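You operate a simulated robot arm through the tools that you are given. There is no shell and no other tool. Be economical: measure what you need, move in short steps, check, and stop when the job is done.

You run a simulated robot arm. Do the job below in one go: nothing can be reset, and whatever is moved stays where it is left.

JOB
Warm the blue ring on the white warmer at 50 degrees.
Fine: lay it on the plate and leave it there; when the green lamp lights, switch off and turn the dial back to 20.
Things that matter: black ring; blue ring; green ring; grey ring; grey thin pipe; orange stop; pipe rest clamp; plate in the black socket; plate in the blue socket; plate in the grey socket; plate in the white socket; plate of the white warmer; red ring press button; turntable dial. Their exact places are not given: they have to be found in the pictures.

The check looks at the end state, three seconds after you hand in, the way a careful person would. Anything else that was tipped, shoved, dropped, spilled or broken makes it a failure.

ROBOT AND FRAMES
A 7-joint arm with a fingered hand on a trunk, on a base that drives. Base frame: it is fixed to the floor where the robot stands at the start and does not move with it; the origin is under the middle of the robot, x ahead of it, y to its left, z up. Units: cm, degrees, N and s.
With the tool pointing down near the work surface it reaches from about 34 to 76 cm from the robot's upright axis, wherever it stands. Its first joint turns from -166.0 to 166.0 degrees. Places, roughly: orange stop [70, -80, 80]; pipe rest clamp [70, -70, 90]; plate in the black socket [60, 40, 80]; plate in the blue socket [60, 30, 80]; plate in the grey socket [70, 30, 80]; plate in the white socket [50, 30, 80]; plate of the white warmer [70, -20, 80]; red ring press button [60, 40, 90]; turntable dial [50, 20, 80]; warmer dial [70, -30, 90]; warmer switch [60, -30, 80]. Payload 4 kg.
The tool frame sits at the grasp point between the pads (the TCP): z along the fingers, y along the line on which they close. The tips reach 2.6 cm beyond it. The gripper opens to 13.2 cm. The gripper's body begins 7.3 cm behind the TCP. The gripper is a hand of 4 fingers: y runs from the thumb to the fingers, the wrist lies at [0, 0, -23.9] in the tool frame.
Orientation is that of the tool frame in the base frame, as a unit quaternion [w, x, y, z]. With the fingers straight down and closing along the base's y, the tool's x points along the base's -x, its y along +y and its z along -z.

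CONTROLS
- The arm moves only by the tool arm_command. Its argument "motion" is text: rows parted by semicolons, each of 6 numbers parted by spaces: the shift along the tool's x, y, z in units of 30 mm (1.0 is 30 mm), then the turn, a rotation vector about the tool's x, y, z in units of 8 degrees (1.0 is 8 degrees). In form: dx dy dz wx wy wz; .... A call has 1 to 10 rows; each row shifts and turns the commanded pose from where the row before left it, along the tool's axes as they then stand. A call with a number of a shift or a turn outside -1 to 1 is refused whole. A row lasts 0.2 s, in which the tool goes at most 5 cm and 8.6 degrees; a call with a longer step from one row to the next is refused whole. A pose out of reach is approached as far as the arm can. The call stops where the force on the tool passes 40 N (or 10 N more than at its start, if that is more) or the arm is blocked; 0.2 s more then pass. In this call time passes only in rows, and 0.2 s behind the last. The reply holds the time, the measured pose of the TCP, the force on the tool along the base axes, the opening and the grip force, in the units named above and with some noise, with the torque about the TCP (base axes, N m) and any sound that the robot's microphone picked up, and new pictures: "pictures" is both (left out), scene, wrist or none.
- Cameras (640 x 400 px; columns grow to the right, rows downward): "scene" is now at [0.67, 11.41, 154.62]; the picture's right is [-0.49, -0.87, 0.00], its down [-0.67, 0.37, -0.65] and it looks along [0.56, -0.32, -0.76] (base axes); focal length 292 px, centre (320, 200). "wrist" rides on the gripper at [6.8, 0.2, -9.7] in the tool frame; the picture's right is [-0.03, 1.00, 0.00], its down [-0.82, -0.02, -0.58] and it looks along [-0.58, -0.01, 0.82] (tool axes); focal length 270 px, centre (320, 200).
- raise_lower(by): slides the trunk up (or, below 0, down) by that many cm; the arm and the scene camera ride with it, the base frame stays. It gives what a move gives, with no picture.
- steer(legs): drives the robot by 1 to 6 legs, each [ahead, turn to the left] in cm and degrees, along the robot's own axes; the way and the turn of a leg run together, so that a leg with both is an arc; at most 150 cm and 180 degrees a leg. The arm and the cameras ride along, it lands a little off, and it stops where it bumps. It gives what a move gives, and a new picture of the scene camera.
- finger_targets(finger1, finger2, finger3, thumb_bend): sets how far each is bent, from 0 (flat) to 1 (curled in); at 0.3 the hand is open as for a grip, at 0.7 the pads meet at the TCP. One left out holds its place. A second passes; each finger stops where it meets its share of the squeeze, and holds until it gets a number again. It is the only way to open and close the hand. It gives what a move gives, with no picture; readings hold the bend of each and the force on the fingers (four entries, about 0 where the hand has none), thumb and palm.
- aim_head(pan, tilt): turns the head with the scene camera to pan (to the left, within 155 degrees either way) and tilt (down, from -29 to 69), counted from straight ahead of the robot. It gives what a move gives, and a new picture of the scene camera.
- locate(camera, pixels): for up to 12 pixels [column, row] of the newest picture of that camera ("zoom" is the newest enlarged one), the place [x, y, z] in the base frame of the surface seen there, good to about 0.2 cm. No time passes.
- inspect(camera, box): a new picture of the part [left, top, right, bottom] of that camera's present view, enlarged. No time passes.
- job_done(): hands the job in; it is judged then, once.

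Work in short steps. Measure before you move; look again where a grasp or a placing could have gone wrong, and mend it. You have 80 turns and 260 pictures in all, those below and enlarged ones among them. Open the gripper and draw the arm clear of the work before you hand the job in, unless the task says otherwise; then end with one line.

The tools are called after "Call:" as name(argument=value, ...) on one line, values as JSON. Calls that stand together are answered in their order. arm_command: Moves the arm, as the interface text tells. Its arguments: {"type":"object","properties":{"motion":{"type":"string"},"pictures":{"type":"string","enum":["both","scene","wrist","none"]}},"required":["motion"]} The other tools are called the same way: raise_lower (by) slides the trunk up or down; finger_targets (finger1, finger2, finger3, thumb_bend) moves the fingers one by one; steer (legs) drives the base; aim_head (pan, tilt) turns the head that bears the scene camera; locate (camera, pixels) gives the place of the surface under pixels of a picture; inspect (camera, box) takes an enlarged picture of a part of a camera's view; job_done () hands the job in.

At the start:

```text
t: 0.0
tool_pos: [28.29, -29.27, 117.11]
tool_rot: [0.0, 0.0, 1.0, 0.0]
wrist_force: [0.2, 0.0, 0.0]
ft_torque: [-0.01, 0.02, 0.03]
opening: 13.17
finger_force: 0.1
shape: jaw
bend: [0.3, 0.3, 0.3, 0.3]
finger forces: [0.0, 0.0, 0.1, 0.0, 0.1, 0.1]
trunk travel left (down, up): [-52.5, 6.5]
robot x, y, heading: [-0.17, -0.13, -0.1]
head pan, tilt: [-29.2, 49.8]
```

scene: 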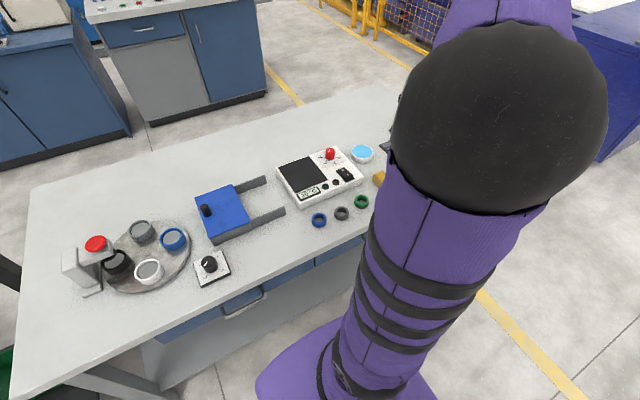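
wrist: 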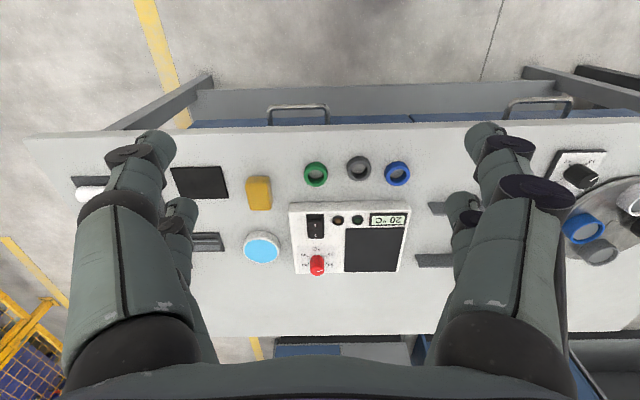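

The wrist picture shows the warmer around (347,238), blue ring at (398,173). I enlarge the warmer and locate key points.

Call:
inspect(camera="wrist", box=[270, 150, 430, 290])

Call:
locate(camera="wrist", pixels=[[398, 162], [388, 173], [408, 173], [398, 184], [398, 173], [373, 250], [316, 265], [315, 226], [360, 168], [300, 215], [410, 290]])

Call:
inspect(camera="scene", box=[260, 130, 400, 240])

```text
2.86 times, centred on (350, 220) of wrist
```

zoom: 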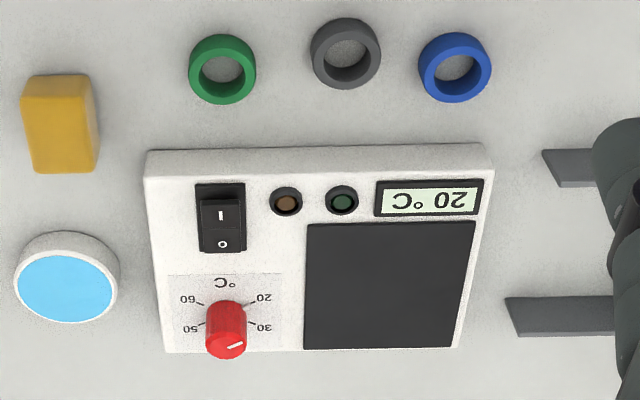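

```text
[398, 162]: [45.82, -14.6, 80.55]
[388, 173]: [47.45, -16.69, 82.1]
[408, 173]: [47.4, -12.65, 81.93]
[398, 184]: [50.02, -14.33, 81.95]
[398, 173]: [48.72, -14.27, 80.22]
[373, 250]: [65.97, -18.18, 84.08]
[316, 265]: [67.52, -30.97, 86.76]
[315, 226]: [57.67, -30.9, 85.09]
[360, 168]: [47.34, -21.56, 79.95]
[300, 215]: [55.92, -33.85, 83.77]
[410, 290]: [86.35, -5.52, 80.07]
```

```text
3.64 times, centred on (330, 185) of scene
```

zoom: 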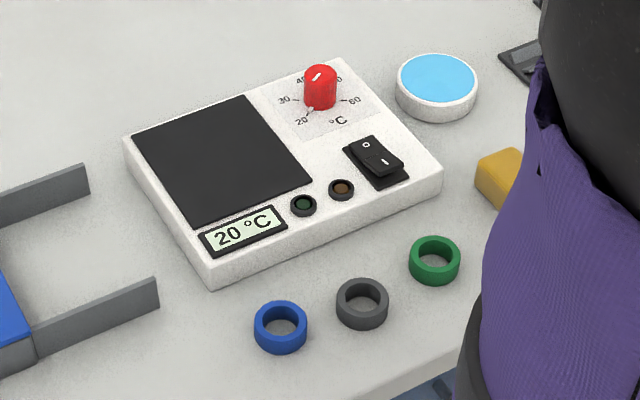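

I want to understand the hand layout: bend finger1 alone a bit and look in the wrist view.

Call:
finger_targets(finger1=0.6)

Call:
inspect(camera="wrist", box=[0, 0, 640, 400])

Call:
finger_targets(finger1=0.3, finger2=0.6, thumb_bend=0.6)

Call:
inspect(camera="wrist", box=[0, 0, 640, 400])

```text
t: 1.0
tool_pos: [28.32, -29.19, 117.02]
tool_rot: [0.0, 0.0, 1.0, 0.001]
wrist_force: [0.1, 0.1, -0.6]
ft_torque: [-0.02, 0.0, 0.02]
opening: 8.32
finger_force: 0.0
shape: fingers
bend: [0.6, 0.3, 0.3, 0.3]
finger forces: [0.0, 0.0, 0.0, 0.1, 0.0, 0.1]
trunk travel left (down, up): [-52.5, 6.5]
robot x, y, heading: [-0.02, 0.06, 0.0]
head pan, tilt: [-29.2, 49.8]
```

```text
1.00 times, centred on (320, 200) of wrist (not enlarged: the box is as wide or as high as the picture)
```

zoom: 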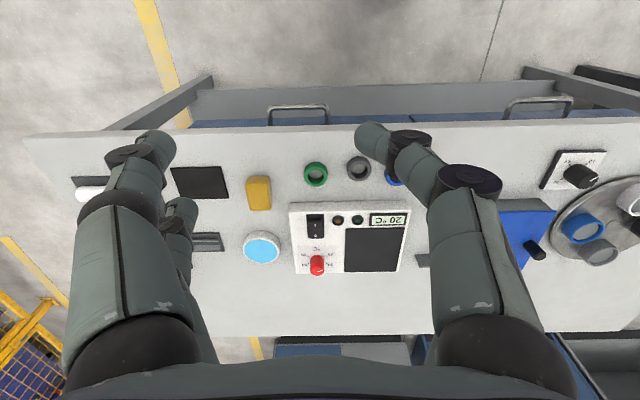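

```text
t: 2.0
tool_pos: [28.3, -28.98, 117.06]
tool_rot: [0.0, -0.001, 1.0, 0.0]
wrist_force: [-0.2, -0.1, 0.4]
ft_torque: [0.04, 0.02, -0.03]
opening: 8.27
finger_force: 0.0
shape: fingers
bend: [0.3, 0.6, 0.3, 0.6]
finger forces: [0.0, 0.1, 0.1, 0.1, 0.0, 0.0]
trunk travel left (down, up): [-52.5, 6.5]
robot x, y, heading: [0.32, -0.05, 0.1]
head pan, tilt: [-29.2, 49.8]
```

```text
1.00 times, centred on (320, 200) of wrist (not enlarged: the box is as wide or as high as the picture)
```

zoom: 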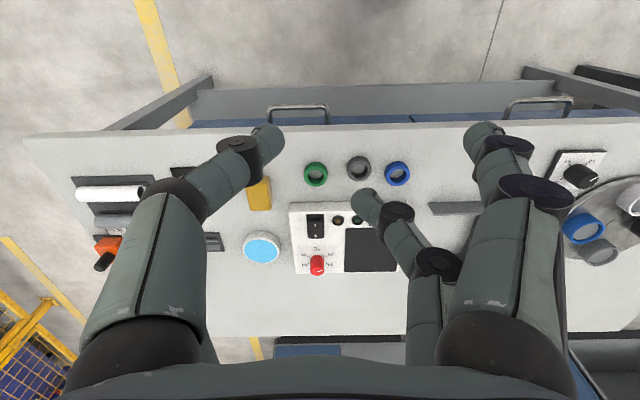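

Thumb and finger3 are left; finger1 and finger2 right. I measure the tips' places relative to the TCP.

Call:
locate(camera="wrist", pixels=[[268, 138], [240, 146], [365, 203], [397, 212], [482, 135], [505, 146], [180, 207]])

Call:
finger_targets(finger1=0.6, finger2=0.6, finger3=0.6, thumb_bend=0.6)

Call:
inspect(camera="wrist", box=[0, 0, 640, 400])

```text
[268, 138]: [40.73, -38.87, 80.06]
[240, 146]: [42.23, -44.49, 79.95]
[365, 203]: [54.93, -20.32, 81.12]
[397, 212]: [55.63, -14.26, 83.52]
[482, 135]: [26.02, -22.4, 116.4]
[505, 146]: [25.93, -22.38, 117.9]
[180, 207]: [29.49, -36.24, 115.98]
```

```text
t: 3.0
tool_pos: [28.36, -29.08, 117.05]
tool_rot: [0.0, 0.0, 1.0, 0.0]
wrist_force: [-0.4, -0.9, -0.4]
ft_torque: [0.0, 0.02, 0.02]
opening: 3.3
finger_force: 0.1
shape: fingers
bend: [0.6, 0.6, 0.6, 0.6]
finger forces: [0.0, 0.0, 0.1, 0.0, 0.0, 0.0]
trunk travel left (down, up): [-52.5, 6.5]
robot x, y, heading: [0.05, 0.22, -0.2]
head pan, tilt: [-29.2, 49.8]
```

```text
1.00 times, centred on (320, 200) of wrist (not enlarged: the box is as wide or as high as the picture)
```

zoom: 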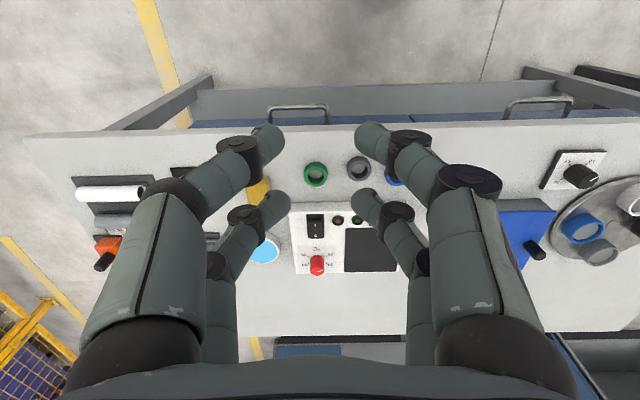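

Pairs sit at tool x ≈ ±2.4. I'll use only thumb+finger1; check what curling the far pair fully does.

Call:
finger_targets(finger1=0.7, finger2=0.0, finger3=1.0, thumb_bend=0.7)

Call:
inspect(camera="wrist", box=[0, 0, 640, 400])

```text
t: 4.0
tool_pos: [28.42, -29.1, 117.11]
tool_rot: [0.0, 0.001, 1.0, 0.0]
wrist_force: [0.6, -0.6, -0.1]
ft_torque: [-0.01, 0.0, 0.0]
opening: 0.19
finger_force: 0.1
shape: fingers
bend: [0.7, 0.0, 1.0, 0.7]
finger forces: [0.1, 0.0, 0.0, 0.1, 0.0, 0.0]
trunk travel left (down, up): [-52.5, 6.5]
robot x, y, heading: [-0.38, -0.05, -0.1]
head pan, tilt: [-29.2, 49.8]
```

```text
1.00 times, centred on (320, 200) of wrist (not enlarged: the box is as wide or as high as the picture)
```

zoom: 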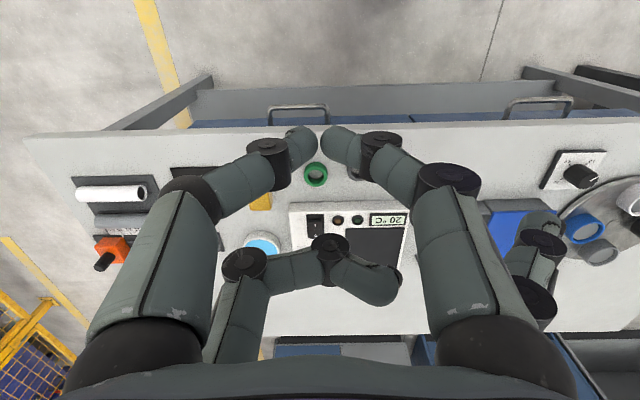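

Call:
locate(camera="wrist", pixels=[[300, 142], [340, 142], [380, 145], [385, 285], [330, 240], [543, 222], [545, 240], [268, 150], [300, 131], [340, 130]])

Call:
finger_targets(finger2=1.0)

Call:
inspect(camera="wrist", box=[0, 0, 640, 400])

```text
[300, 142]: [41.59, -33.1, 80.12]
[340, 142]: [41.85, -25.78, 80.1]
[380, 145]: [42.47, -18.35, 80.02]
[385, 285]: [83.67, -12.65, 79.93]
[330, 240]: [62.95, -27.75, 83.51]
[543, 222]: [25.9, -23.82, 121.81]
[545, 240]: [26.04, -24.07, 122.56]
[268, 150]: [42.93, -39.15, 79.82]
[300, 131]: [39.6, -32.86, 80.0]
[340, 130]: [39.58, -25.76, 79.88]
```

```text
t: 5.0
tool_pos: [28.29, -29.19, 117.16]
tool_rot: [0.0, 0.0, 1.0, 0.0]
wrist_force: [0.8, -0.2, 0.1]
ft_torque: [-0.01, -0.03, -0.02]
opening: 0.14
finger_force: 0.1
shape: fingers
bend: [0.7, 0.87, 1.0, 0.7]
finger forces: [0.1, 0.1, 0.0, 0.1, 0.0, 0.1]
trunk travel left (down, up): [-52.5, 6.5]
robot x, y, heading: [0.18, 0.25, -0.2]
head pan, tilt: [-29.2, 49.8]
```

```text
1.00 times, centred on (320, 200) of wrist (not enlarged: the box is as wide or as high as the picture)
```

zoom: 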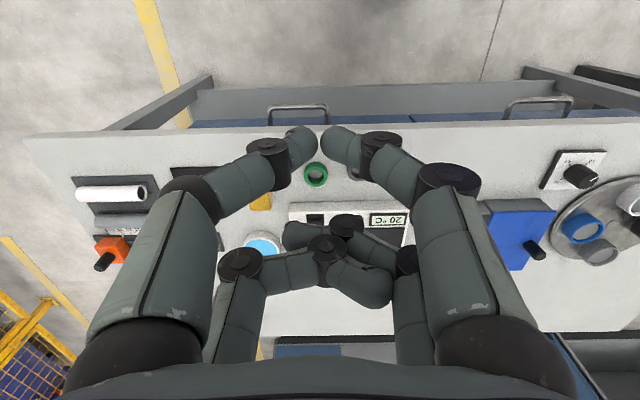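

Call:
locate(camera="zoom", pixels=[[300, 142], [340, 142], [380, 145], [385, 285], [330, 245], [295, 235], [345, 225], [268, 150], [305, 130], [338, 130]])

```text
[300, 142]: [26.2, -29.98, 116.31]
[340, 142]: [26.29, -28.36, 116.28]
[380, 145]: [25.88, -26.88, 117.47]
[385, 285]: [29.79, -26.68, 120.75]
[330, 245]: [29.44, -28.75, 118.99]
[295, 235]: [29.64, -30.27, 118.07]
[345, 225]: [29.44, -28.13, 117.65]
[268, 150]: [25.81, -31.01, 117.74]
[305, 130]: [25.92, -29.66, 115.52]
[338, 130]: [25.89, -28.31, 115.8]
```

The locate for "wrist" used the old picture, still valid for the table; I measure the plate corners, knob and switch details on it.

Call:
locate(camera="wrist", pixels=[[347, 230], [403, 229], [346, 269], [397, 269], [315, 217], [315, 224], [315, 232], [316, 258], [316, 270], [375, 169], [346, 168], [432, 208]])

Call:
finger_targets(finger1=0.45, finger2=0.45, finger3=0.45, thumb_bend=0.45)

```text
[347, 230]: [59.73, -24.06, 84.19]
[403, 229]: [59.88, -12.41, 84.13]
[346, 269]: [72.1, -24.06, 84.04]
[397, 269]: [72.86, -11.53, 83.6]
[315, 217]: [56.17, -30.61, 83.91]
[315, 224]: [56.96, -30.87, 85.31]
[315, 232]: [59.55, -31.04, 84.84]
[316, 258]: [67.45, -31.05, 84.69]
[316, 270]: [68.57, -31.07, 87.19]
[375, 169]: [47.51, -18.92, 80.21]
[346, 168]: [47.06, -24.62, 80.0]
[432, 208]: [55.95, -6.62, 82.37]
```

```text
t: 6.0
tool_pos: [28.38, -29.21, 117.07]
tool_rot: [0.0, 0.0, 1.0, 0.0]
wrist_force: [-0.2, 0.5, -0.5]
ft_torque: [0.02, -0.03, 0.03]
opening: 8.22
finger_force: 0.0
shape: fingers
bend: [0.45, 0.45, 0.45, 0.45]
finger forces: [0.0, 0.1, 0.0, 0.0, 0.1, 0.0]
trunk travel left (down, up): [-52.5, 6.5]
robot x, y, heading: [-0.04, 0.33, 0.1]
head pan, tilt: [-29.2, 49.8]
```

Fingers open 8.2 cm. I move above the blue ring at the present height.

Call:
arm_command(motion="-0.933 0.695 0 0 0 0;-0.933 0.695 0 0 0 0;-0.933 0.695 0 0 0 0;-0.933 0.695 0 0 0 0;-0.933 0.695 0 0 0 0;-0.933 0.695 0 0 0 0;-0.933 0.695 0 0 0 0", pictures="none")

Call:
arm_command(motion="0 0 0 0 0 -1;0 0 0 0 0 -1;0 0 0 0 0 -1;0 0 0 0 0 -1;0 0 0 0 0 -1;0 0 0 0 0 -1;0 0 0 0 0 -1;0 0 0 0 0 -1;0 0 0 0 0 -1;0 0 0 0 0 -1", pictures="both")

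```text
t: 7.6
tool_pos: [47.98, -14.54, 117.14]
tool_rot: [-0.001, 0.001, 1.0, 0.0]
wrist_force: [-0.3, -0.3, 0.6]
ft_torque: [0.01, 0.01, 0.01]
opening: 8.22
finger_force: 0.0
shape: fingers
bend: [0.45, 0.45, 0.45, 0.45]
finger forces: [0.0, 0.0, 0.1, 0.0, 0.0, 0.1]
trunk travel left (down, up): [-52.5, 6.5]
robot x, y, heading: [0.14, 0.11, -0.1]
head pan, tilt: [-29.2, 49.8]
```

```text
t: 9.8
tool_pos: [47.88, -14.55, 117.19]
tool_rot: [-0.002, -0.642, 0.767, -0.001]
wrist_force: [-0.3, 1.0, 0.7]
ft_torque: [-0.1, -0.03, -0.01]
opening: 8.27
finger_force: 0.0
shape: fingers
bend: [0.45, 0.45, 0.45, 0.45]
finger forces: [0.1, 0.0, 0.0, 0.0, 0.0, 0.0]
trunk travel left (down, up): [-52.5, 6.5]
robot x, y, heading: [0.03, 0.29, 0.2]
head pan, tilt: [-29.2, 49.8]
```

scene: 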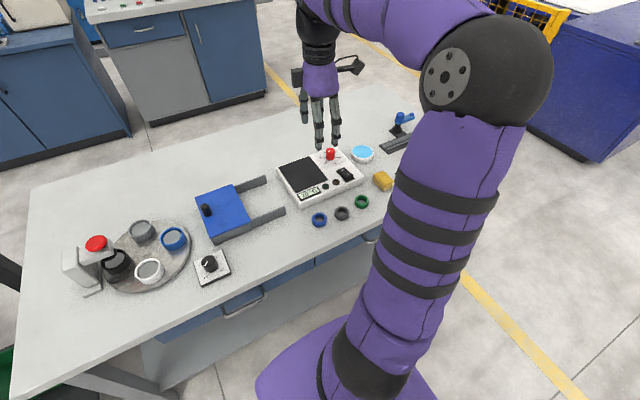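
wrist: 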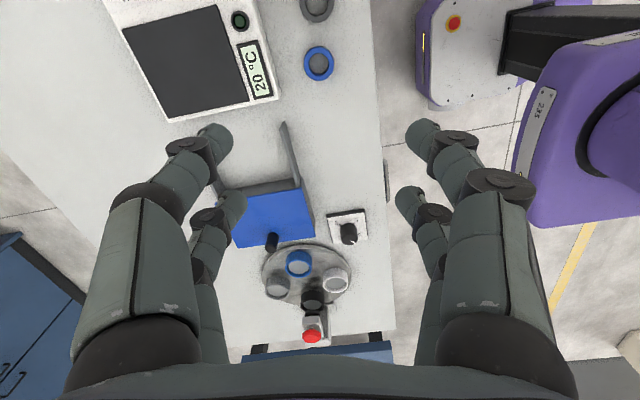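

Rotation is at 80°; I finish 10° more and descend to about z 93, then re-measure the ring.

Call:
locate(camera="wrist", pixels=[[319, 48], [319, 80], [304, 64], [334, 64]])

Call:
arm_command(motion="0 0 0 0 0 -0.65;0 0 0 0 0 -0.6;0 0 1 0 0 0;0 0 1 0 0 0;0 0 1 0 0 0;0 0 1 0 0 0;0 0 1 0 0 0;0 0 1 0 0 0;0 0 1 0 0 0;0 0 1 0 0 0", pictures="both")

```text
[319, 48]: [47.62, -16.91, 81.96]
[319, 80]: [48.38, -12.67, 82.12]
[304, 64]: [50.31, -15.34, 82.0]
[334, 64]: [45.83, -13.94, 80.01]
```

```text
t: 12.0
tool_pos: [47.96, -14.56, 92.94]
tool_rot: [0.0, -0.706, 0.708, 0.0]
wrist_force: [-0.2, -0.2, 0.6]
ft_torque: [0.0, 0.0, 0.0]
opening: 8.26
finger_force: 0.0
shape: fingers
bend: [0.45, 0.45, 0.45, 0.45]
finger forces: [0.1, 0.0, 0.0, 0.0, 0.1, 0.0]
trunk travel left (down, up): [-52.5, 6.5]
robot x, y, heading: [0.15, -0.09, -0.0]
head pan, tilt: [-29.2, 49.8]
```

scene: 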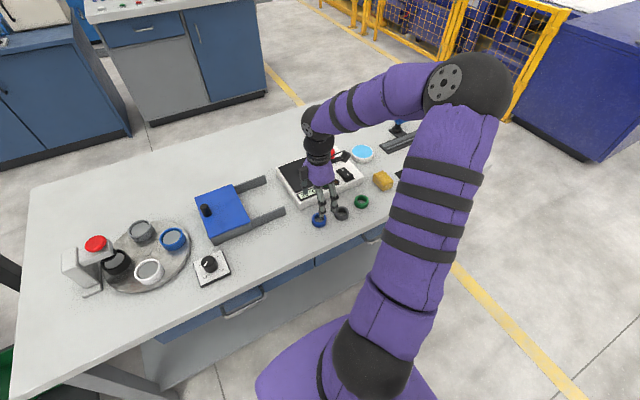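
wrist: 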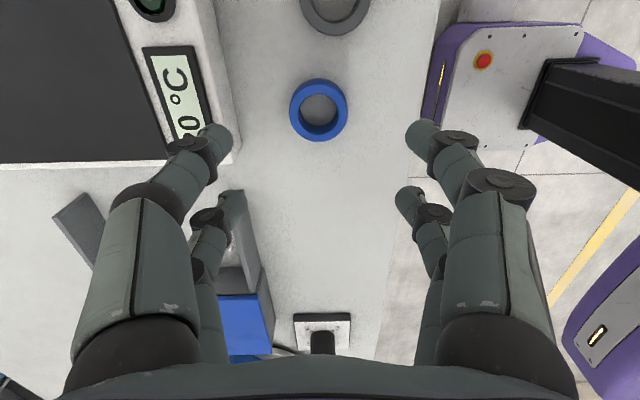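

Ring lies at (318,110). I measure ring rim and the warmer's front edge for finger clearance, and narrow the opening to ~6 cm.

Call:
locate(camera="wrist", pixels=[[318, 84], [318, 133], [296, 110], [342, 110], [222, 60], [226, 100], [240, 100], [242, 140], [340, 25]])

Call:
finger_targets(finger1=0.52, finger2=0.52, finger3=0.52, thumb_bend=0.52)

Call:
inspect(camera="wrist", box=[0, 0, 640, 400])

```text
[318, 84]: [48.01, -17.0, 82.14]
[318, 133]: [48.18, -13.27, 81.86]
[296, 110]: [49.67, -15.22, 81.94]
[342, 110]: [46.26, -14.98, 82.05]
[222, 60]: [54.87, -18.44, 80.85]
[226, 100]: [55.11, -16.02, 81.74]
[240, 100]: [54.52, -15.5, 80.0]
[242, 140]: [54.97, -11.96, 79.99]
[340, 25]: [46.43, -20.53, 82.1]
```

```text
t: 13.0
tool_pos: [47.74, -14.39, 93.16]
tool_rot: [0.0, -0.707, 0.707, 0.0]
wrist_force: [0.4, -0.1, 0.1]
ft_torque: [-0.02, 0.0, 0.0]
opening: 5.98
finger_force: 0.0
shape: fingers
bend: [0.52, 0.52, 0.52, 0.52]
finger forces: [0.1, 0.0, 0.0, 0.0, 0.0, 0.1]
trunk travel left (down, up): [-52.5, 6.5]
robot x, y, heading: [-0.02, -0.01, 0.1]
head pan, tilt: [-29.2, 49.8]
```

```text
1.00 times, centred on (320, 200) of wrist (not enlarged: the box is as wide or as high as the picture)
```

zoom: 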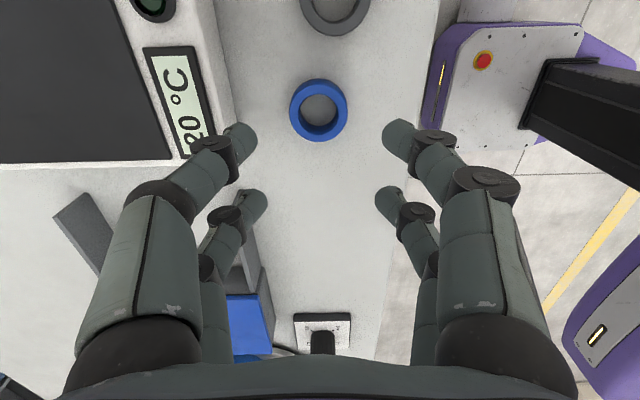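

Call:
locate(camera="zoom", pixels=[[240, 140], [205, 155], [195, 170], [140, 195], [150, 215], [110, 250], [250, 200], [395, 135]])

```text
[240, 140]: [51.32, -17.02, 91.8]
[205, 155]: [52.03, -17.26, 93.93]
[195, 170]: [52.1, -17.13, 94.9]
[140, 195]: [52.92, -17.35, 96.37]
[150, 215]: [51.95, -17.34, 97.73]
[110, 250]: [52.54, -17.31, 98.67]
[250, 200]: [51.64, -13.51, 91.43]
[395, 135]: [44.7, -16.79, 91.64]
```

Clearance to the warmer is ~1.8 cm. I shift 0.5 cm toward -y and descend to z≈83.3.

Call:
arm_command(motion="0.17 0 0.8 0 0 0;0 0 0.8 0 0 0;0 0 0.6 0 0 0;0 0 0.5 0 0 0;0 0 0.35 0 0 0;0 0 0.2 0 0 0", pictures="both")

```text
t: 14.4
tool_pos: [47.96, -15.05, 83.27]
tool_rot: [0.001, -0.707, 0.707, 0.0]
wrist_force: [-0.6, 0.1, -0.3]
ft_torque: [0.0, -0.02, -0.01]
opening: 5.95
finger_force: 0.0
shape: fingers
bend: [0.52, 0.52, 0.52, 0.52]
finger forces: [0.1, 0.0, 0.0, 0.0, 0.0, 0.1]
trunk travel left (down, up): [-52.5, 6.5]
robot x, y, heading: [0.06, -0.25, 0.0]
head pan, tilt: [-29.2, 49.8]
```

scene: 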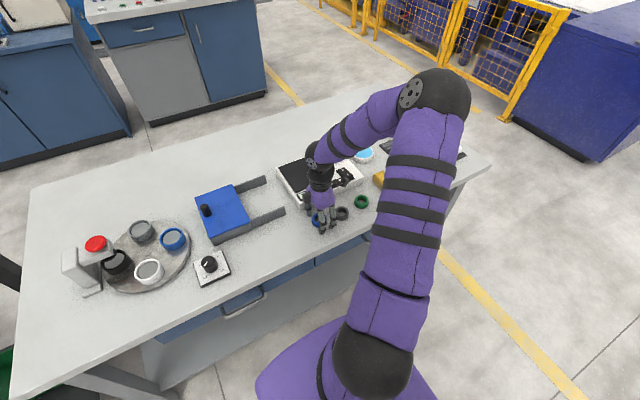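
wrist: 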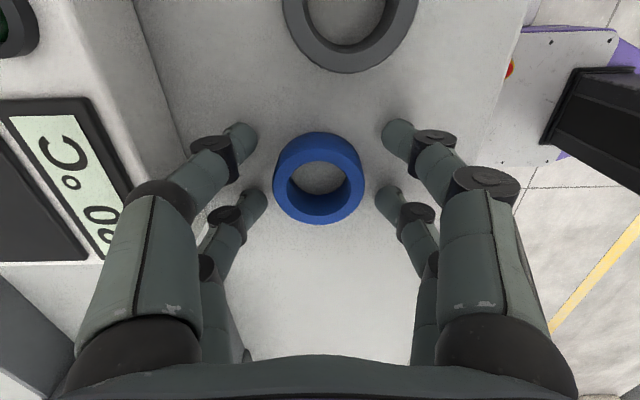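

The ring sits centred among the four fingers at (319,178). Closing.

Call:
finger_targets(finger1=0.64, finger2=0.64, finger3=0.64, thumb_bend=0.64)

Call:
inspect(camera="wrist", box=[0, 0, 640, 400])

```text
t: 15.4
tool_pos: [47.99, -14.93, 83.4]
tool_rot: [0.0, 0.707, -0.707, 0.0]
wrist_force: [-0.6, 0.2, 0.3]
ft_torque: [-0.01, -0.04, 0.03]
opening: 2.65
finger_force: 4.4
shape: fingers
bend: [0.62, 0.59, 0.6, 0.63]
finger forces: [1.4, 3.8, 2.5, 0.1, 1.9, 0.0]
trunk travel left (down, up): [-52.5, 6.5]
robot x, y, heading: [0.07, -0.09, 0.1]
head pan, tilt: [-29.2, 49.8]
```

```text
1.00 times, centred on (320, 200) of wrist (not enlarged: the box is as wide or as high as the picture)
```

zoom: 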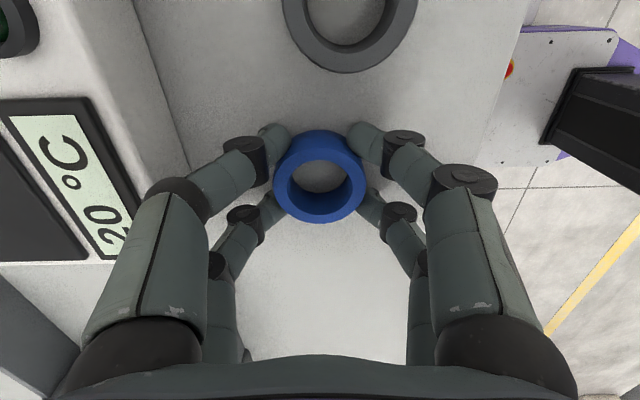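

All four fingers touch; I tighten a bit, then lift a little.

Call:
finger_targets(finger1=0.69, finger2=0.69, finger3=0.69, thumb_bend=0.69)

Call:
arm_command(motion="0 0 -0.5 0 0 0;0 0 -0.7 0 0 0;0 0 -0.8 0 0 0", pictures="wrist")

```text
t: 16.4
tool_pos: [48.02, -15.05, 83.42]
tool_rot: [0.0, 0.707, -0.707, 0.0]
wrist_force: [0.6, -0.5, -0.2]
ft_torque: [-0.03, 0.01, 0.03]
opening: 2.37
finger_force: 11.2
shape: fingers
bend: [0.62, 0.59, 0.61, 0.66]
finger forces: [5.3, 7.1, 5.5, 0.0, 5.3, 0.1]
trunk travel left (down, up): [-52.5, 6.5]
robot x, y, heading: [0.14, -0.01, -0.1]
head pan, tilt: [-29.2, 49.8]
```

```text
t: 17.2
tool_pos: [47.94, -15.03, 89.35]
tool_rot: [0.0, -0.707, 0.707, -0.001]
wrist_force: [-0.5, 0.7, -0.8]
ft_torque: [0.0, 0.0, 0.0]
opening: 2.35
finger_force: 11.5
shape: fingers
bend: [0.62, 0.59, 0.61, 0.66]
finger forces: [5.4, 7.2, 5.5, 0.0, 5.3, 0.1]
trunk travel left (down, up): [-52.5, 6.5]
robot x, y, heading: [0.33, 0.05, -0.0]
head pan, tilt: [-29.2, 49.8]
```

wrist: 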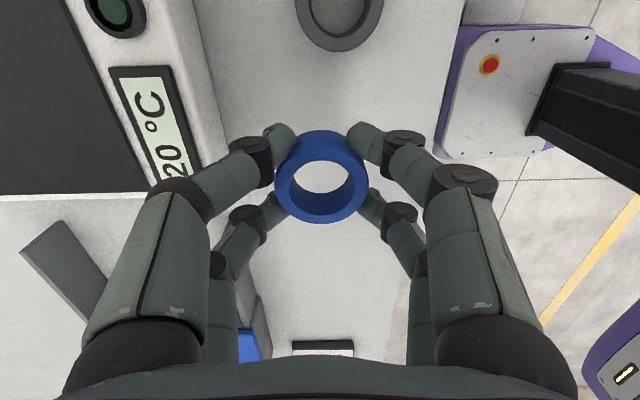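

The ring is held. Raise 5 cm, move over the plate centre (65.9, -18.2).

Call:
arm_command(motion="0 0 -0.83 0 0 0;0 0 -0.83 0 0 0;0.15 -0.85 0 0 0 0;0.15 -0.85 0 0 0 0;0.15 -0.85 0 0 0 0;0.15 -0.85 0 0 0 0;0.15 -0.85 0 0 0 0;0.15 -0.85 0 0 0 0;0.15 -0.88 0 0 0 0", pictures="both")

```text
t: 19.2
tool_pos: [65.92, -18.14, 94.19]
tool_rot: [-0.001, -0.707, 0.707, 0.0]
wrist_force: [0.3, 0.2, -0.8]
ft_torque: [-0.02, -0.04, 0.02]
opening: 2.31
finger_force: 11.7
shape: fingers
bend: [0.63, 0.59, 0.61, 0.66]
finger forces: [5.4, 7.3, 5.9, 0.0, 5.6, 0.1]
trunk travel left (down, up): [-52.5, 6.5]
robot x, y, heading: [-0.08, 0.16, -0.0]
head pan, tilt: [-29.2, 49.8]
```

scene: 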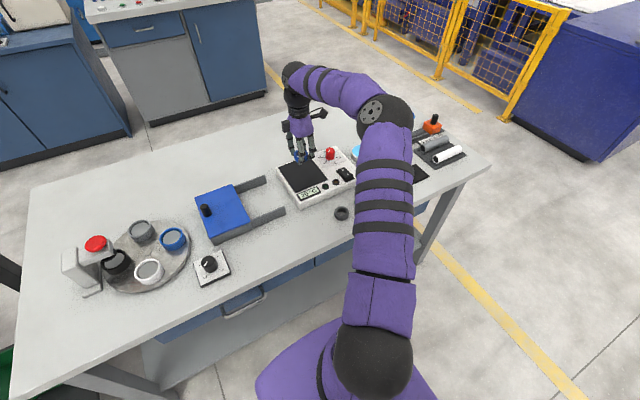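
wrist: 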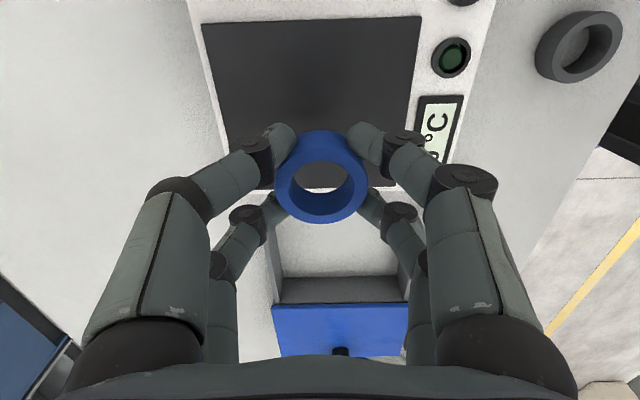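

Lower over the plate to z≈87.7 (ring bottom about 84.3).

Call:
arm_command(motion="0 0 0.8 0 0 0;0 0 0.7 0 0 0;0 0 0.4 0 0 0;0 0 0.25 0 0 0", pictures="wrist")

```text
t: 20.2
tool_pos: [65.88, -18.12, 87.73]
tool_rot: [0.0, 0.707, -0.707, 0.0]
wrist_force: [-0.1, -1.1, -0.7]
ft_torque: [-0.03, -0.02, -0.01]
opening: 2.3
finger_force: 12.3
shape: fingers
bend: [0.63, 0.59, 0.61, 0.66]
finger forces: [5.5, 7.1, 6.0, 0.1, 5.6, 0.0]
trunk travel left (down, up): [-52.5, 6.5]
robot x, y, heading: [0.03, 0.05, 0.1]
head pan, tilt: [-29.2, 49.8]
```

wrist: 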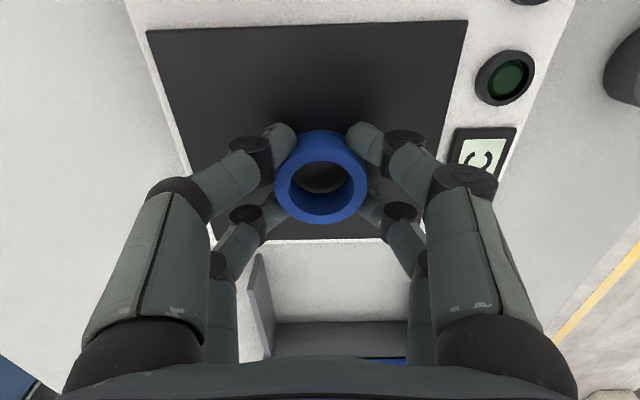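

Feel for contact with tiny steps.

Call:
arm_command(motion="0 0 0.05 0 0 0;0 0 0.04 0 0 0", pictures="none")

```text
t: 20.8
tool_pos: [65.97, -18.27, 87.49]
tool_rot: [0.0, -0.707, 0.707, -0.001]
wrist_force: [0.1, 0.7, -0.2]
ft_torque: [-0.02, -0.01, 0.0]
opening: 2.32
finger_force: 12.6
shape: fingers
bend: [0.63, 0.59, 0.61, 0.66]
finger forces: [5.5, 7.1, 6.1, 0.1, 5.7, 0.1]
trunk travel left (down, up): [-52.5, 6.5]
robot x, y, heading: [0.04, 0.26, 0.1]
head pan, tilt: [-29.2, 49.8]
```

Call:
arm_command(motion="0 0 0.03 0 0 0;0 0 0.03 0 0 0", pictures="none")

```text
t: 21.4
tool_pos: [65.9, -18.24, 87.43]
tool_rot: [0.0, 0.708, -0.707, 0.0]
wrist_force: [0.5, -0.2, -0.2]
ft_torque: [-0.01, 0.0, 0.0]
opening: 2.31
finger_force: 12.4
shape: fingers
bend: [0.63, 0.59, 0.61, 0.66]
finger forces: [5.4, 7.1, 6.1, 0.1, 5.6, 0.0]
trunk travel left (down, up): [-52.5, 6.5]
robot x, y, heading: [-0.23, 0.29, 0.1]
head pan, tilt: [-29.2, 49.8]
```

No contact yet; a few more tiny steps.

Call:
arm_command(motion="0 0 0.03 0 0 0;0 0 0.03 0 0 0;0 0 0.03 0 0 0", pictures="wrist")

```text
t: 22.2
tool_pos: [65.82, -18.29, 87.09]
tool_rot: [0.0, -0.707, 0.707, 0.0]
wrist_force: [0.6, -0.8, 4.0]
ft_torque: [0.09, 0.1, -0.02]
opening: 2.35
finger_force: 13.5
shape: fingers
bend: [0.63, 0.6, 0.61, 0.66]
finger forces: [5.5, 8.9, 6.3, 0.0, 6.0, 0.0]
trunk travel left (down, up): [-52.5, 6.5]
robot x, y, heading: [-0.25, -0.04, 0.1]
head pan, tilt: [-29.2, 49.8]
```

wrist: 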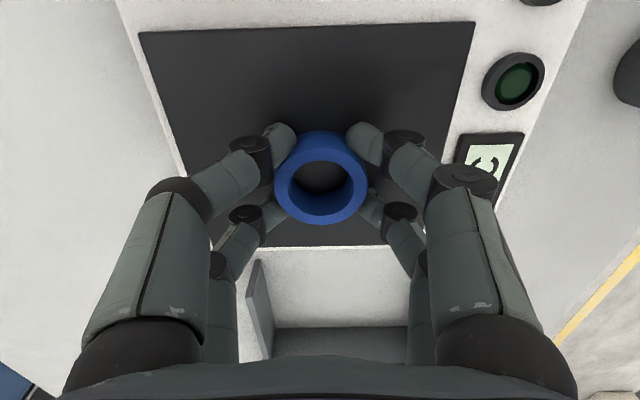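

Contact: 4 N upward. Release gently in two stages, then rise.

Call:
finger_targets(finger1=0.57, finger2=0.57, finger3=0.57, thumb_bend=0.57)

Call:
finger_targets(finger1=0.5, finger2=0.5, finger3=0.5, thumb_bend=0.5)

Call:
arm_command(motion="0 0 -0.4 0 0 0;0 0 -0.8 0 0 0;0 0 -1 0 0 0;0 0 -1 0 0 0;0 0 -1 0 0 0", pictures="both")

```text
t: 23.2
tool_pos: [65.97, -18.24, 87.23]
tool_rot: [0.0, -0.707, 0.707, -0.001]
wrist_force: [2.3, 0.3, 11.3]
ft_torque: [0.04, -0.05, 0.02]
opening: 4.26
finger_force: 5.5
shape: fingers
bend: [0.58, 0.58, 0.57, 0.56]
finger forces: [2.9, 3.0, 4.2, 0.0, 1.2, 0.0]
trunk travel left (down, up): [-52.5, 6.5]
robot x, y, heading: [-0.23, 0.03, -0.2]
head pan, tilt: [-29.2, 49.8]
```

```text
t: 24.2
tool_pos: [65.79, -18.19, 87.26]
tool_rot: [0.0, -0.706, 0.708, -0.001]
wrist_force: [3.1, -0.2, 19.9]
ft_torque: [0.12, 0.3, 0.03]
opening: 6.08
finger_force: 10.4
shape: fingers
bend: [0.54, 0.54, 0.52, 0.5]
finger forces: [7.3, 7.7, 4.6, 0.0, 0.1, 0.0]
trunk travel left (down, up): [-52.5, 6.5]
robot x, y, heading: [-0.11, -0.33, -0.0]
head pan, tilt: [-29.2, 49.8]
```

```text
t: 25.4
tool_pos: [65.83, -18.2, 99.91]
tool_rot: [-0.001, -0.707, 0.707, 0.0]
wrist_force: [-0.4, -0.2, -0.9]
ft_torque: [0.01, 0.02, -0.03]
opening: 6.56
finger_force: 0.1
shape: fingers
bend: [0.5, 0.5, 0.5, 0.5]
finger forces: [0.1, 0.0, 0.0, 0.0, 0.0, 0.0]
trunk travel left (down, up): [-52.5, 6.5]
robot x, y, heading: [-0.25, 0.04, 0.2]
head pan, tilt: [-29.2, 49.8]
```

scene: 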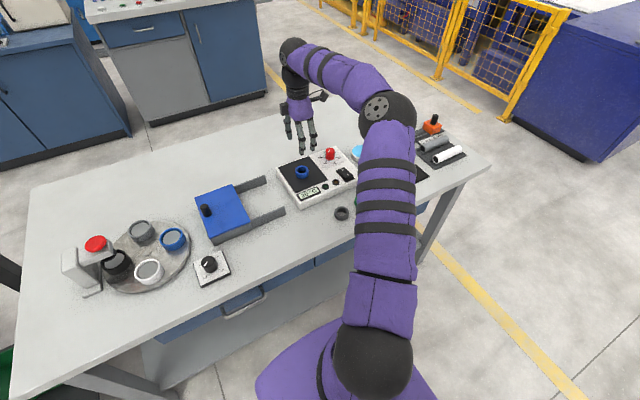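
wrist: 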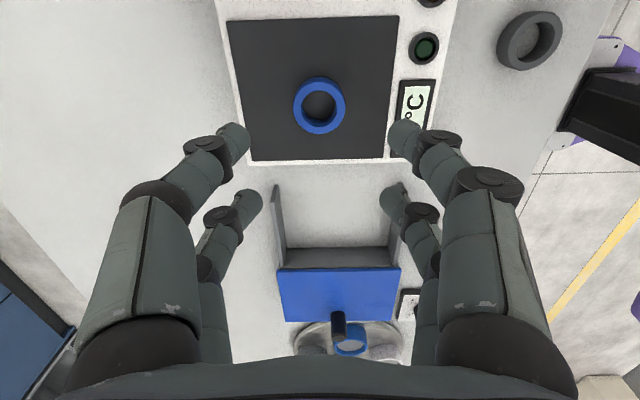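

The ring lies flat on the plate. Now move toward the knob at the same height, keeping this yaw, to look at the dial.

Call:
arm_command(motion="0.9 -0.14 0 0 0 0;0.9 -0.14 0 0 0 0;0.9 -0.14 0 0 0 0;0.9 -0.14 0 0 0 0;0.67 -0.14 0 0 0 0", pictures="both")

Call:
inspect(camera="wrist", box=[220, 20, 440, 160])

```text
t: 26.6
tool_pos: [66.48, -21.74, 99.74]
tool_rot: [0.0, -0.707, 0.707, 0.0]
wrist_force: [0.2, -0.1, 0.6]
ft_torque: [-0.01, -0.01, -0.01]
opening: 6.59
finger_force: 0.0
shape: fingers
bend: [0.5, 0.5, 0.5, 0.5]
finger forces: [0.0, 0.1, 0.1, 0.0, 0.1, 0.0]
out of reach, approached as far as the arm can: row 2, 3, 4, 5
trunk travel left (down, up): [-52.5, 6.5]
robot x, y, heading: [0.29, -0.07, -0.1]
head pan, tilt: [-29.2, 49.8]
```

scene: 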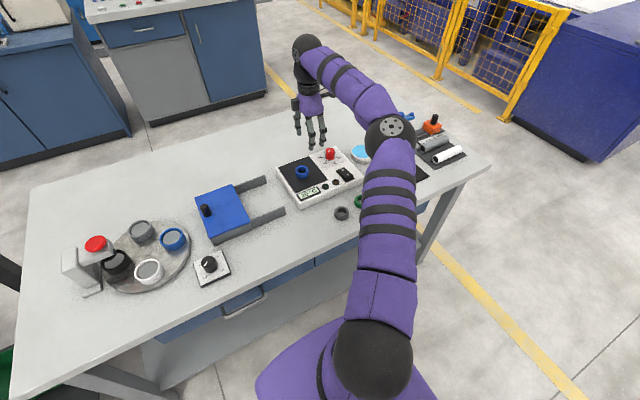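
wrist: 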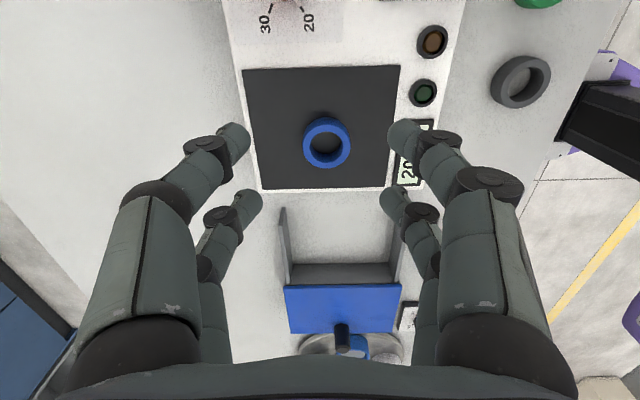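

```text
2.86 times, centred on (330, 90) of wrist
```

zoom: 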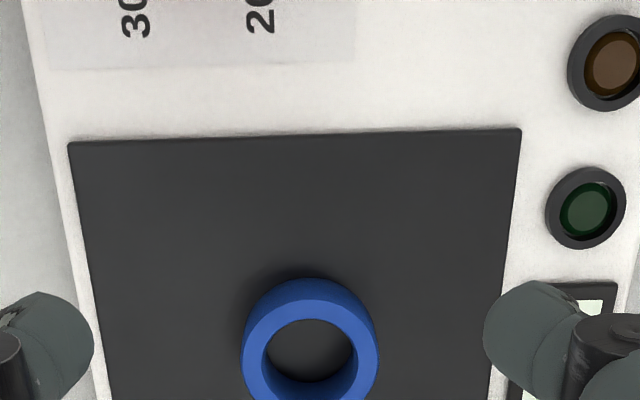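

Out of reach at this height, so I'll shift the robot to the right. First retract the arm up and back, and look down at base and table edge.

Call:
arm_command(motion="0 0.3 -1 0 0 0;0 0.7 -1 0 0 0;0 1 -1 0 0 0;0 1 -1 0 0 0;0 1 -1 0 0 0;0 1 -1 0 0 0;0 1 0 0 0 0;0 1 0 0 0 0;0 1 0 0 0 0", pictures="none")

Call:
aim_head(pan=25, tilt=69)

```text
t: 28.6
tool_pos: [42.4, -21.79, 117.84]
tool_rot: [0.001, 0.707, -0.707, 0.0]
wrist_force: [0.2, -0.6, 0.2]
ft_torque: [-0.02, -0.01, -0.03]
opening: 6.53
finger_force: 0.1
shape: fingers
bend: [0.5, 0.5, 0.5, 0.5]
finger forces: [0.0, 0.0, 0.0, 0.0, 0.0, 0.1]
trunk travel left (down, up): [-52.5, 6.5]
robot x, y, heading: [-0.12, 0.27, 0.0]
head pan, tilt: [-29.2, 49.8]
```

```text
t: 29.8
tool_pos: [42.54, -21.88, 117.89]
tool_rot: [0.0, -0.707, 0.708, -0.001]
wrist_force: [-0.5, 0.2, -0.3]
ft_torque: [0.01, 0.02, -0.01]
opening: 6.55
finger_force: 0.1
shape: fingers
bend: [0.5, 0.5, 0.5, 0.5]
finger forces: [0.0, 0.1, 0.1, 0.0, 0.0, 0.1]
trunk travel left (down, up): [-52.5, 6.5]
robot x, y, heading: [0.18, -0.17, 0.1]
head pan, tilt: [25.0, 68.8]
```

scene: 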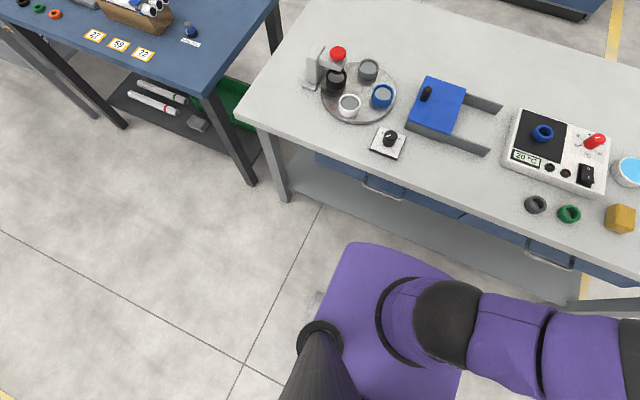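

Call:
locate(camera="scene", pixels=[[350, 243], [450, 275], [320, 170], [390, 195], [305, 330], [480, 245]])

```text
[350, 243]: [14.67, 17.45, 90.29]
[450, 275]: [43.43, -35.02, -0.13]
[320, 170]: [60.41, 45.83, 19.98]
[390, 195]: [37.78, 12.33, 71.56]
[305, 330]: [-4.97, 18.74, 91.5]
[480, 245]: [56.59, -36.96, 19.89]
```

Space looks free. I drive: back 25, right turn, 22 ahead, left turn, ahead 25 → robot near (0,-22).

Call:
steer(legs=[[-25, 0], [0, -90], [22, 0], [0, 90], [25, 0]])

```text
t: 42.9
tool_pos: [42.78, -42.61, 117.88]
tool_rot: [-0.001, 0.714, -0.7, 0.0]
wrist_force: [0.0, 0.8, -0.5]
ft_torque: [-0.01, 0.0, 0.0]
opening: 6.57
finger_force: 0.0
shape: fingers
bend: [0.5, 0.5, 0.5, 0.5]
finger forces: [0.0, 0.1, 0.1, 0.1, 0.0, 0.1]
trunk travel left (down, up): [-52.5, 6.5]
robot x, y, heading: [-0.6, -21.71, 1.1]
head pan, tilt: [25.0, 68.8]
```

scene: 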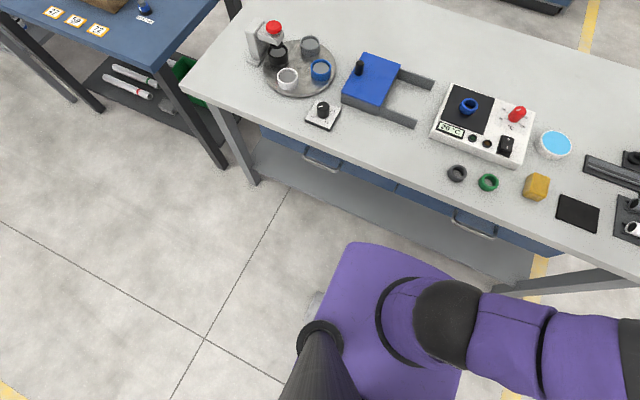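

Robot shifted well. Enlarge the warmer in this view.

Call:
inspect(camera="scene", box=[480, 80, 560, 160])

Call:
inspect(camera="wrist", box=[0, 0, 640, 400])

```text
5.00 times, centred on (520, 120) of scene
```

zoom: 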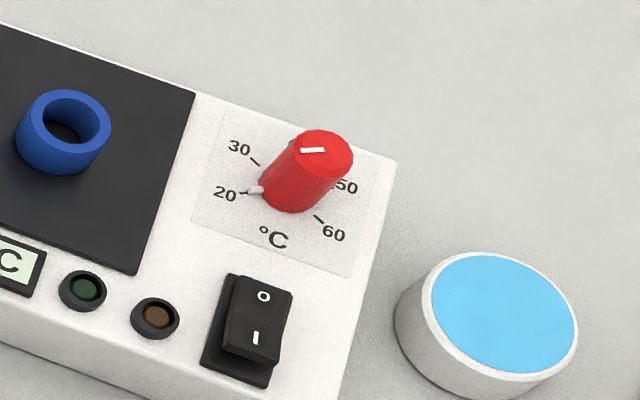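

```text
1.00 times, centred on (320, 200) of wrist (not enlarged: the box is as wide or as high as the picture)
```

zoom: 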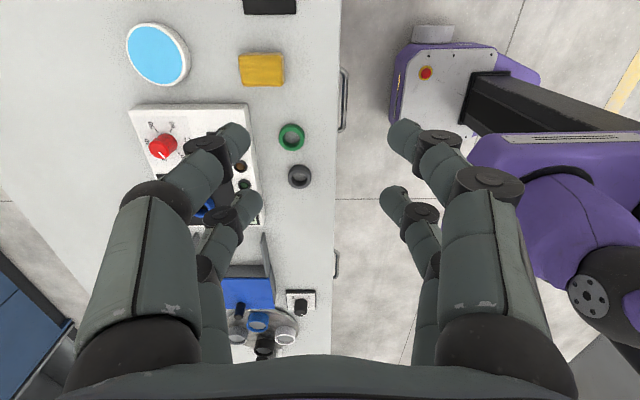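

The knob has a nub at its base pointing to 20. Re-enlarge the dial to locate ticks and centre.

Call:
inspect(camera="scene", box=[500, 90, 540, 130])

```text
10.00 times, centred on (520, 110) of scene
```

zoom: 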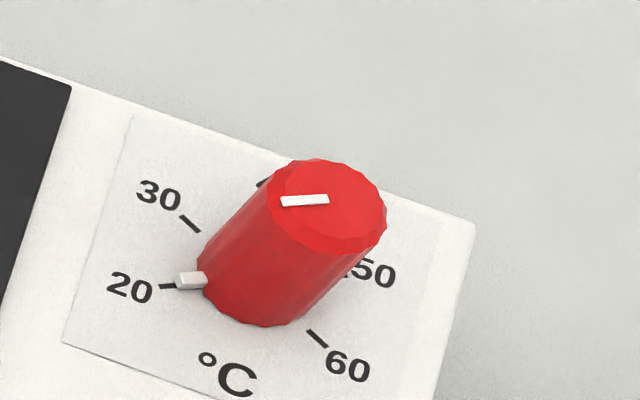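

Call:
locate(camera="zoom", pixels=[[167, 286], [190, 224], [261, 183], [317, 338], [192, 280], [325, 205], [275, 175], [380, 215], [320, 248], [330, 165], [283, 201], [328, 199]])

```text
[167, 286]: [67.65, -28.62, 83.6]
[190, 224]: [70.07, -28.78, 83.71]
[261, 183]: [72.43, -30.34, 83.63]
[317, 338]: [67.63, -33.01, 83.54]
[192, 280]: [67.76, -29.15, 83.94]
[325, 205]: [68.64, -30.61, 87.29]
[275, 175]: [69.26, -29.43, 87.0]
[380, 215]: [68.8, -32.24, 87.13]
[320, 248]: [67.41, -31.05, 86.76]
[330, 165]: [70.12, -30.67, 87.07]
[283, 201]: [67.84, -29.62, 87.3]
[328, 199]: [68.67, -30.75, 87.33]
```

Ticks are 60° apart (20 at 120° left of far, 50 at 60° right), so 20→50 is 180° clockwise; knob centre ≈ (68.75,-30.8), radius 1.4, top 87.3. Move above it.

Call:
arm_command(motion="-0.376 -0.873 0.5 0 0 0;-0.376 -0.873 0.5 0 0 0;-0.376 -0.873 0.5 0 0 0;-0.376 -0.873 0.5 0 0 0;-0.376 -0.873 0.5 0 0 0;-0.376 -0.873 0.5 0 0 0;-0.376 -0.873 0.5 0 0 0;-0.376 -0.873 0.5 0 0 0;-0.376 -0.873 0.5 0 0 0;-0.376 -0.873 0.5 0 0 0", pictures="both")

```text
t: 45.1
tool_pos: [68.58, -30.92, 102.84]
tool_rot: [0.001, 0.715, -0.7, 0.0]
wrist_force: [-0.4, -0.3, -0.3]
ft_torque: [-0.03, -0.03, -0.01]
opening: 6.55
finger_force: 0.0
shape: fingers
bend: [0.5, 0.5, 0.5, 0.5]
finger forces: [0.0, 0.0, 0.0, 0.0, 0.0, 0.0]
trunk travel left (down, up): [-52.5, 6.5]
robot x, y, heading: [-0.16, -21.72, 1.0]
head pan, tilt: [25.0, 68.8]
```

scene: 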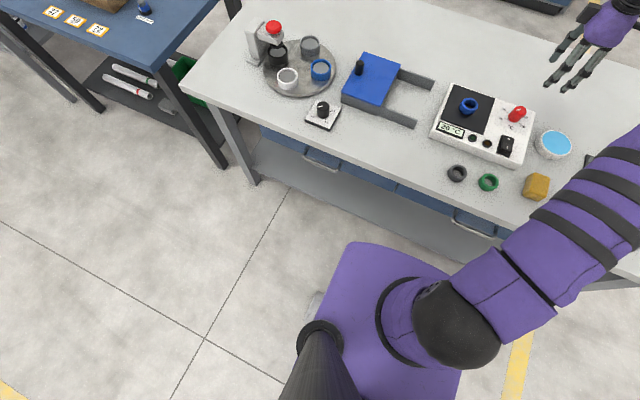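
wrist: 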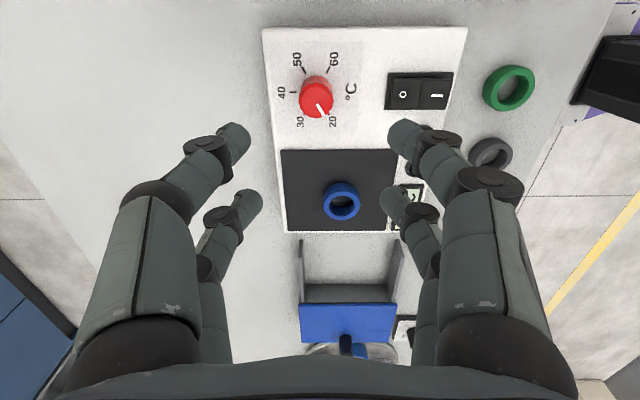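

I check the knob centre from this view.

Call:
inspect(camera="wrist", box=[260, 50, 380, 130])

Call:
aim_head(pan=0, tilt=52)

```text
5.00 times, centred on (320, 90) of wrist
```

zoom: 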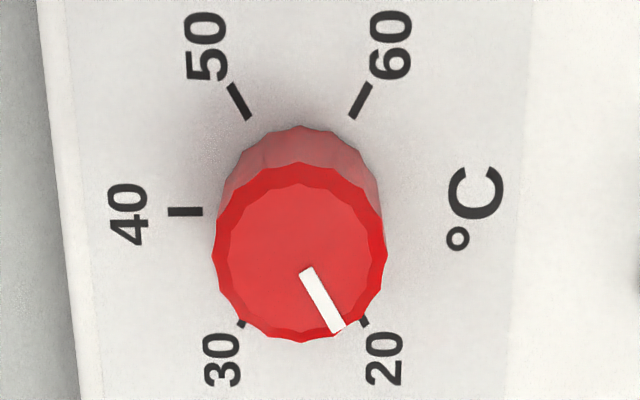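

```text
t: 46.0
tool_pos: [68.48, -31.0, 102.9]
tool_rot: [0.0, 0.714, -0.7, 0.0]
wrist_force: [0.0, 0.7, 0.4]
ft_torque: [-0.01, -0.02, -0.02]
opening: 6.57
finger_force: 0.0
shape: fingers
bend: [0.5, 0.5, 0.5, 0.5]
finger forces: [0.0, 0.0, 0.0, 0.0, 0.1, 0.0]
trunk travel left (down, up): [-52.5, 6.5]
robot x, y, heading: [-0.73, -21.65, 1.1]
head pan, tilt: [0.0, 52.0]
```

scene: 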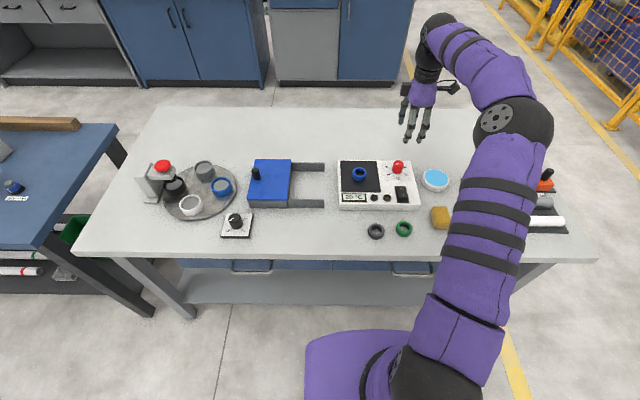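

Call:
locate(camera="zoom", pixels=[[222, 250], [380, 250], [300, 172], [300, 330], [300, 252], [186, 211], [240, 100], [360, 100], [363, 322], [243, 323]])

```text
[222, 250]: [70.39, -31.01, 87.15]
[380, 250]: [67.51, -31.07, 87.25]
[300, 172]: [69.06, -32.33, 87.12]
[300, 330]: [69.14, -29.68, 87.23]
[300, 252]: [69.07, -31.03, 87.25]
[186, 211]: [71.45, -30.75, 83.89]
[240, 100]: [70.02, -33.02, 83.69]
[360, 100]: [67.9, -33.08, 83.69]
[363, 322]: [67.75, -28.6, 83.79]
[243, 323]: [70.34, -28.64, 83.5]
```

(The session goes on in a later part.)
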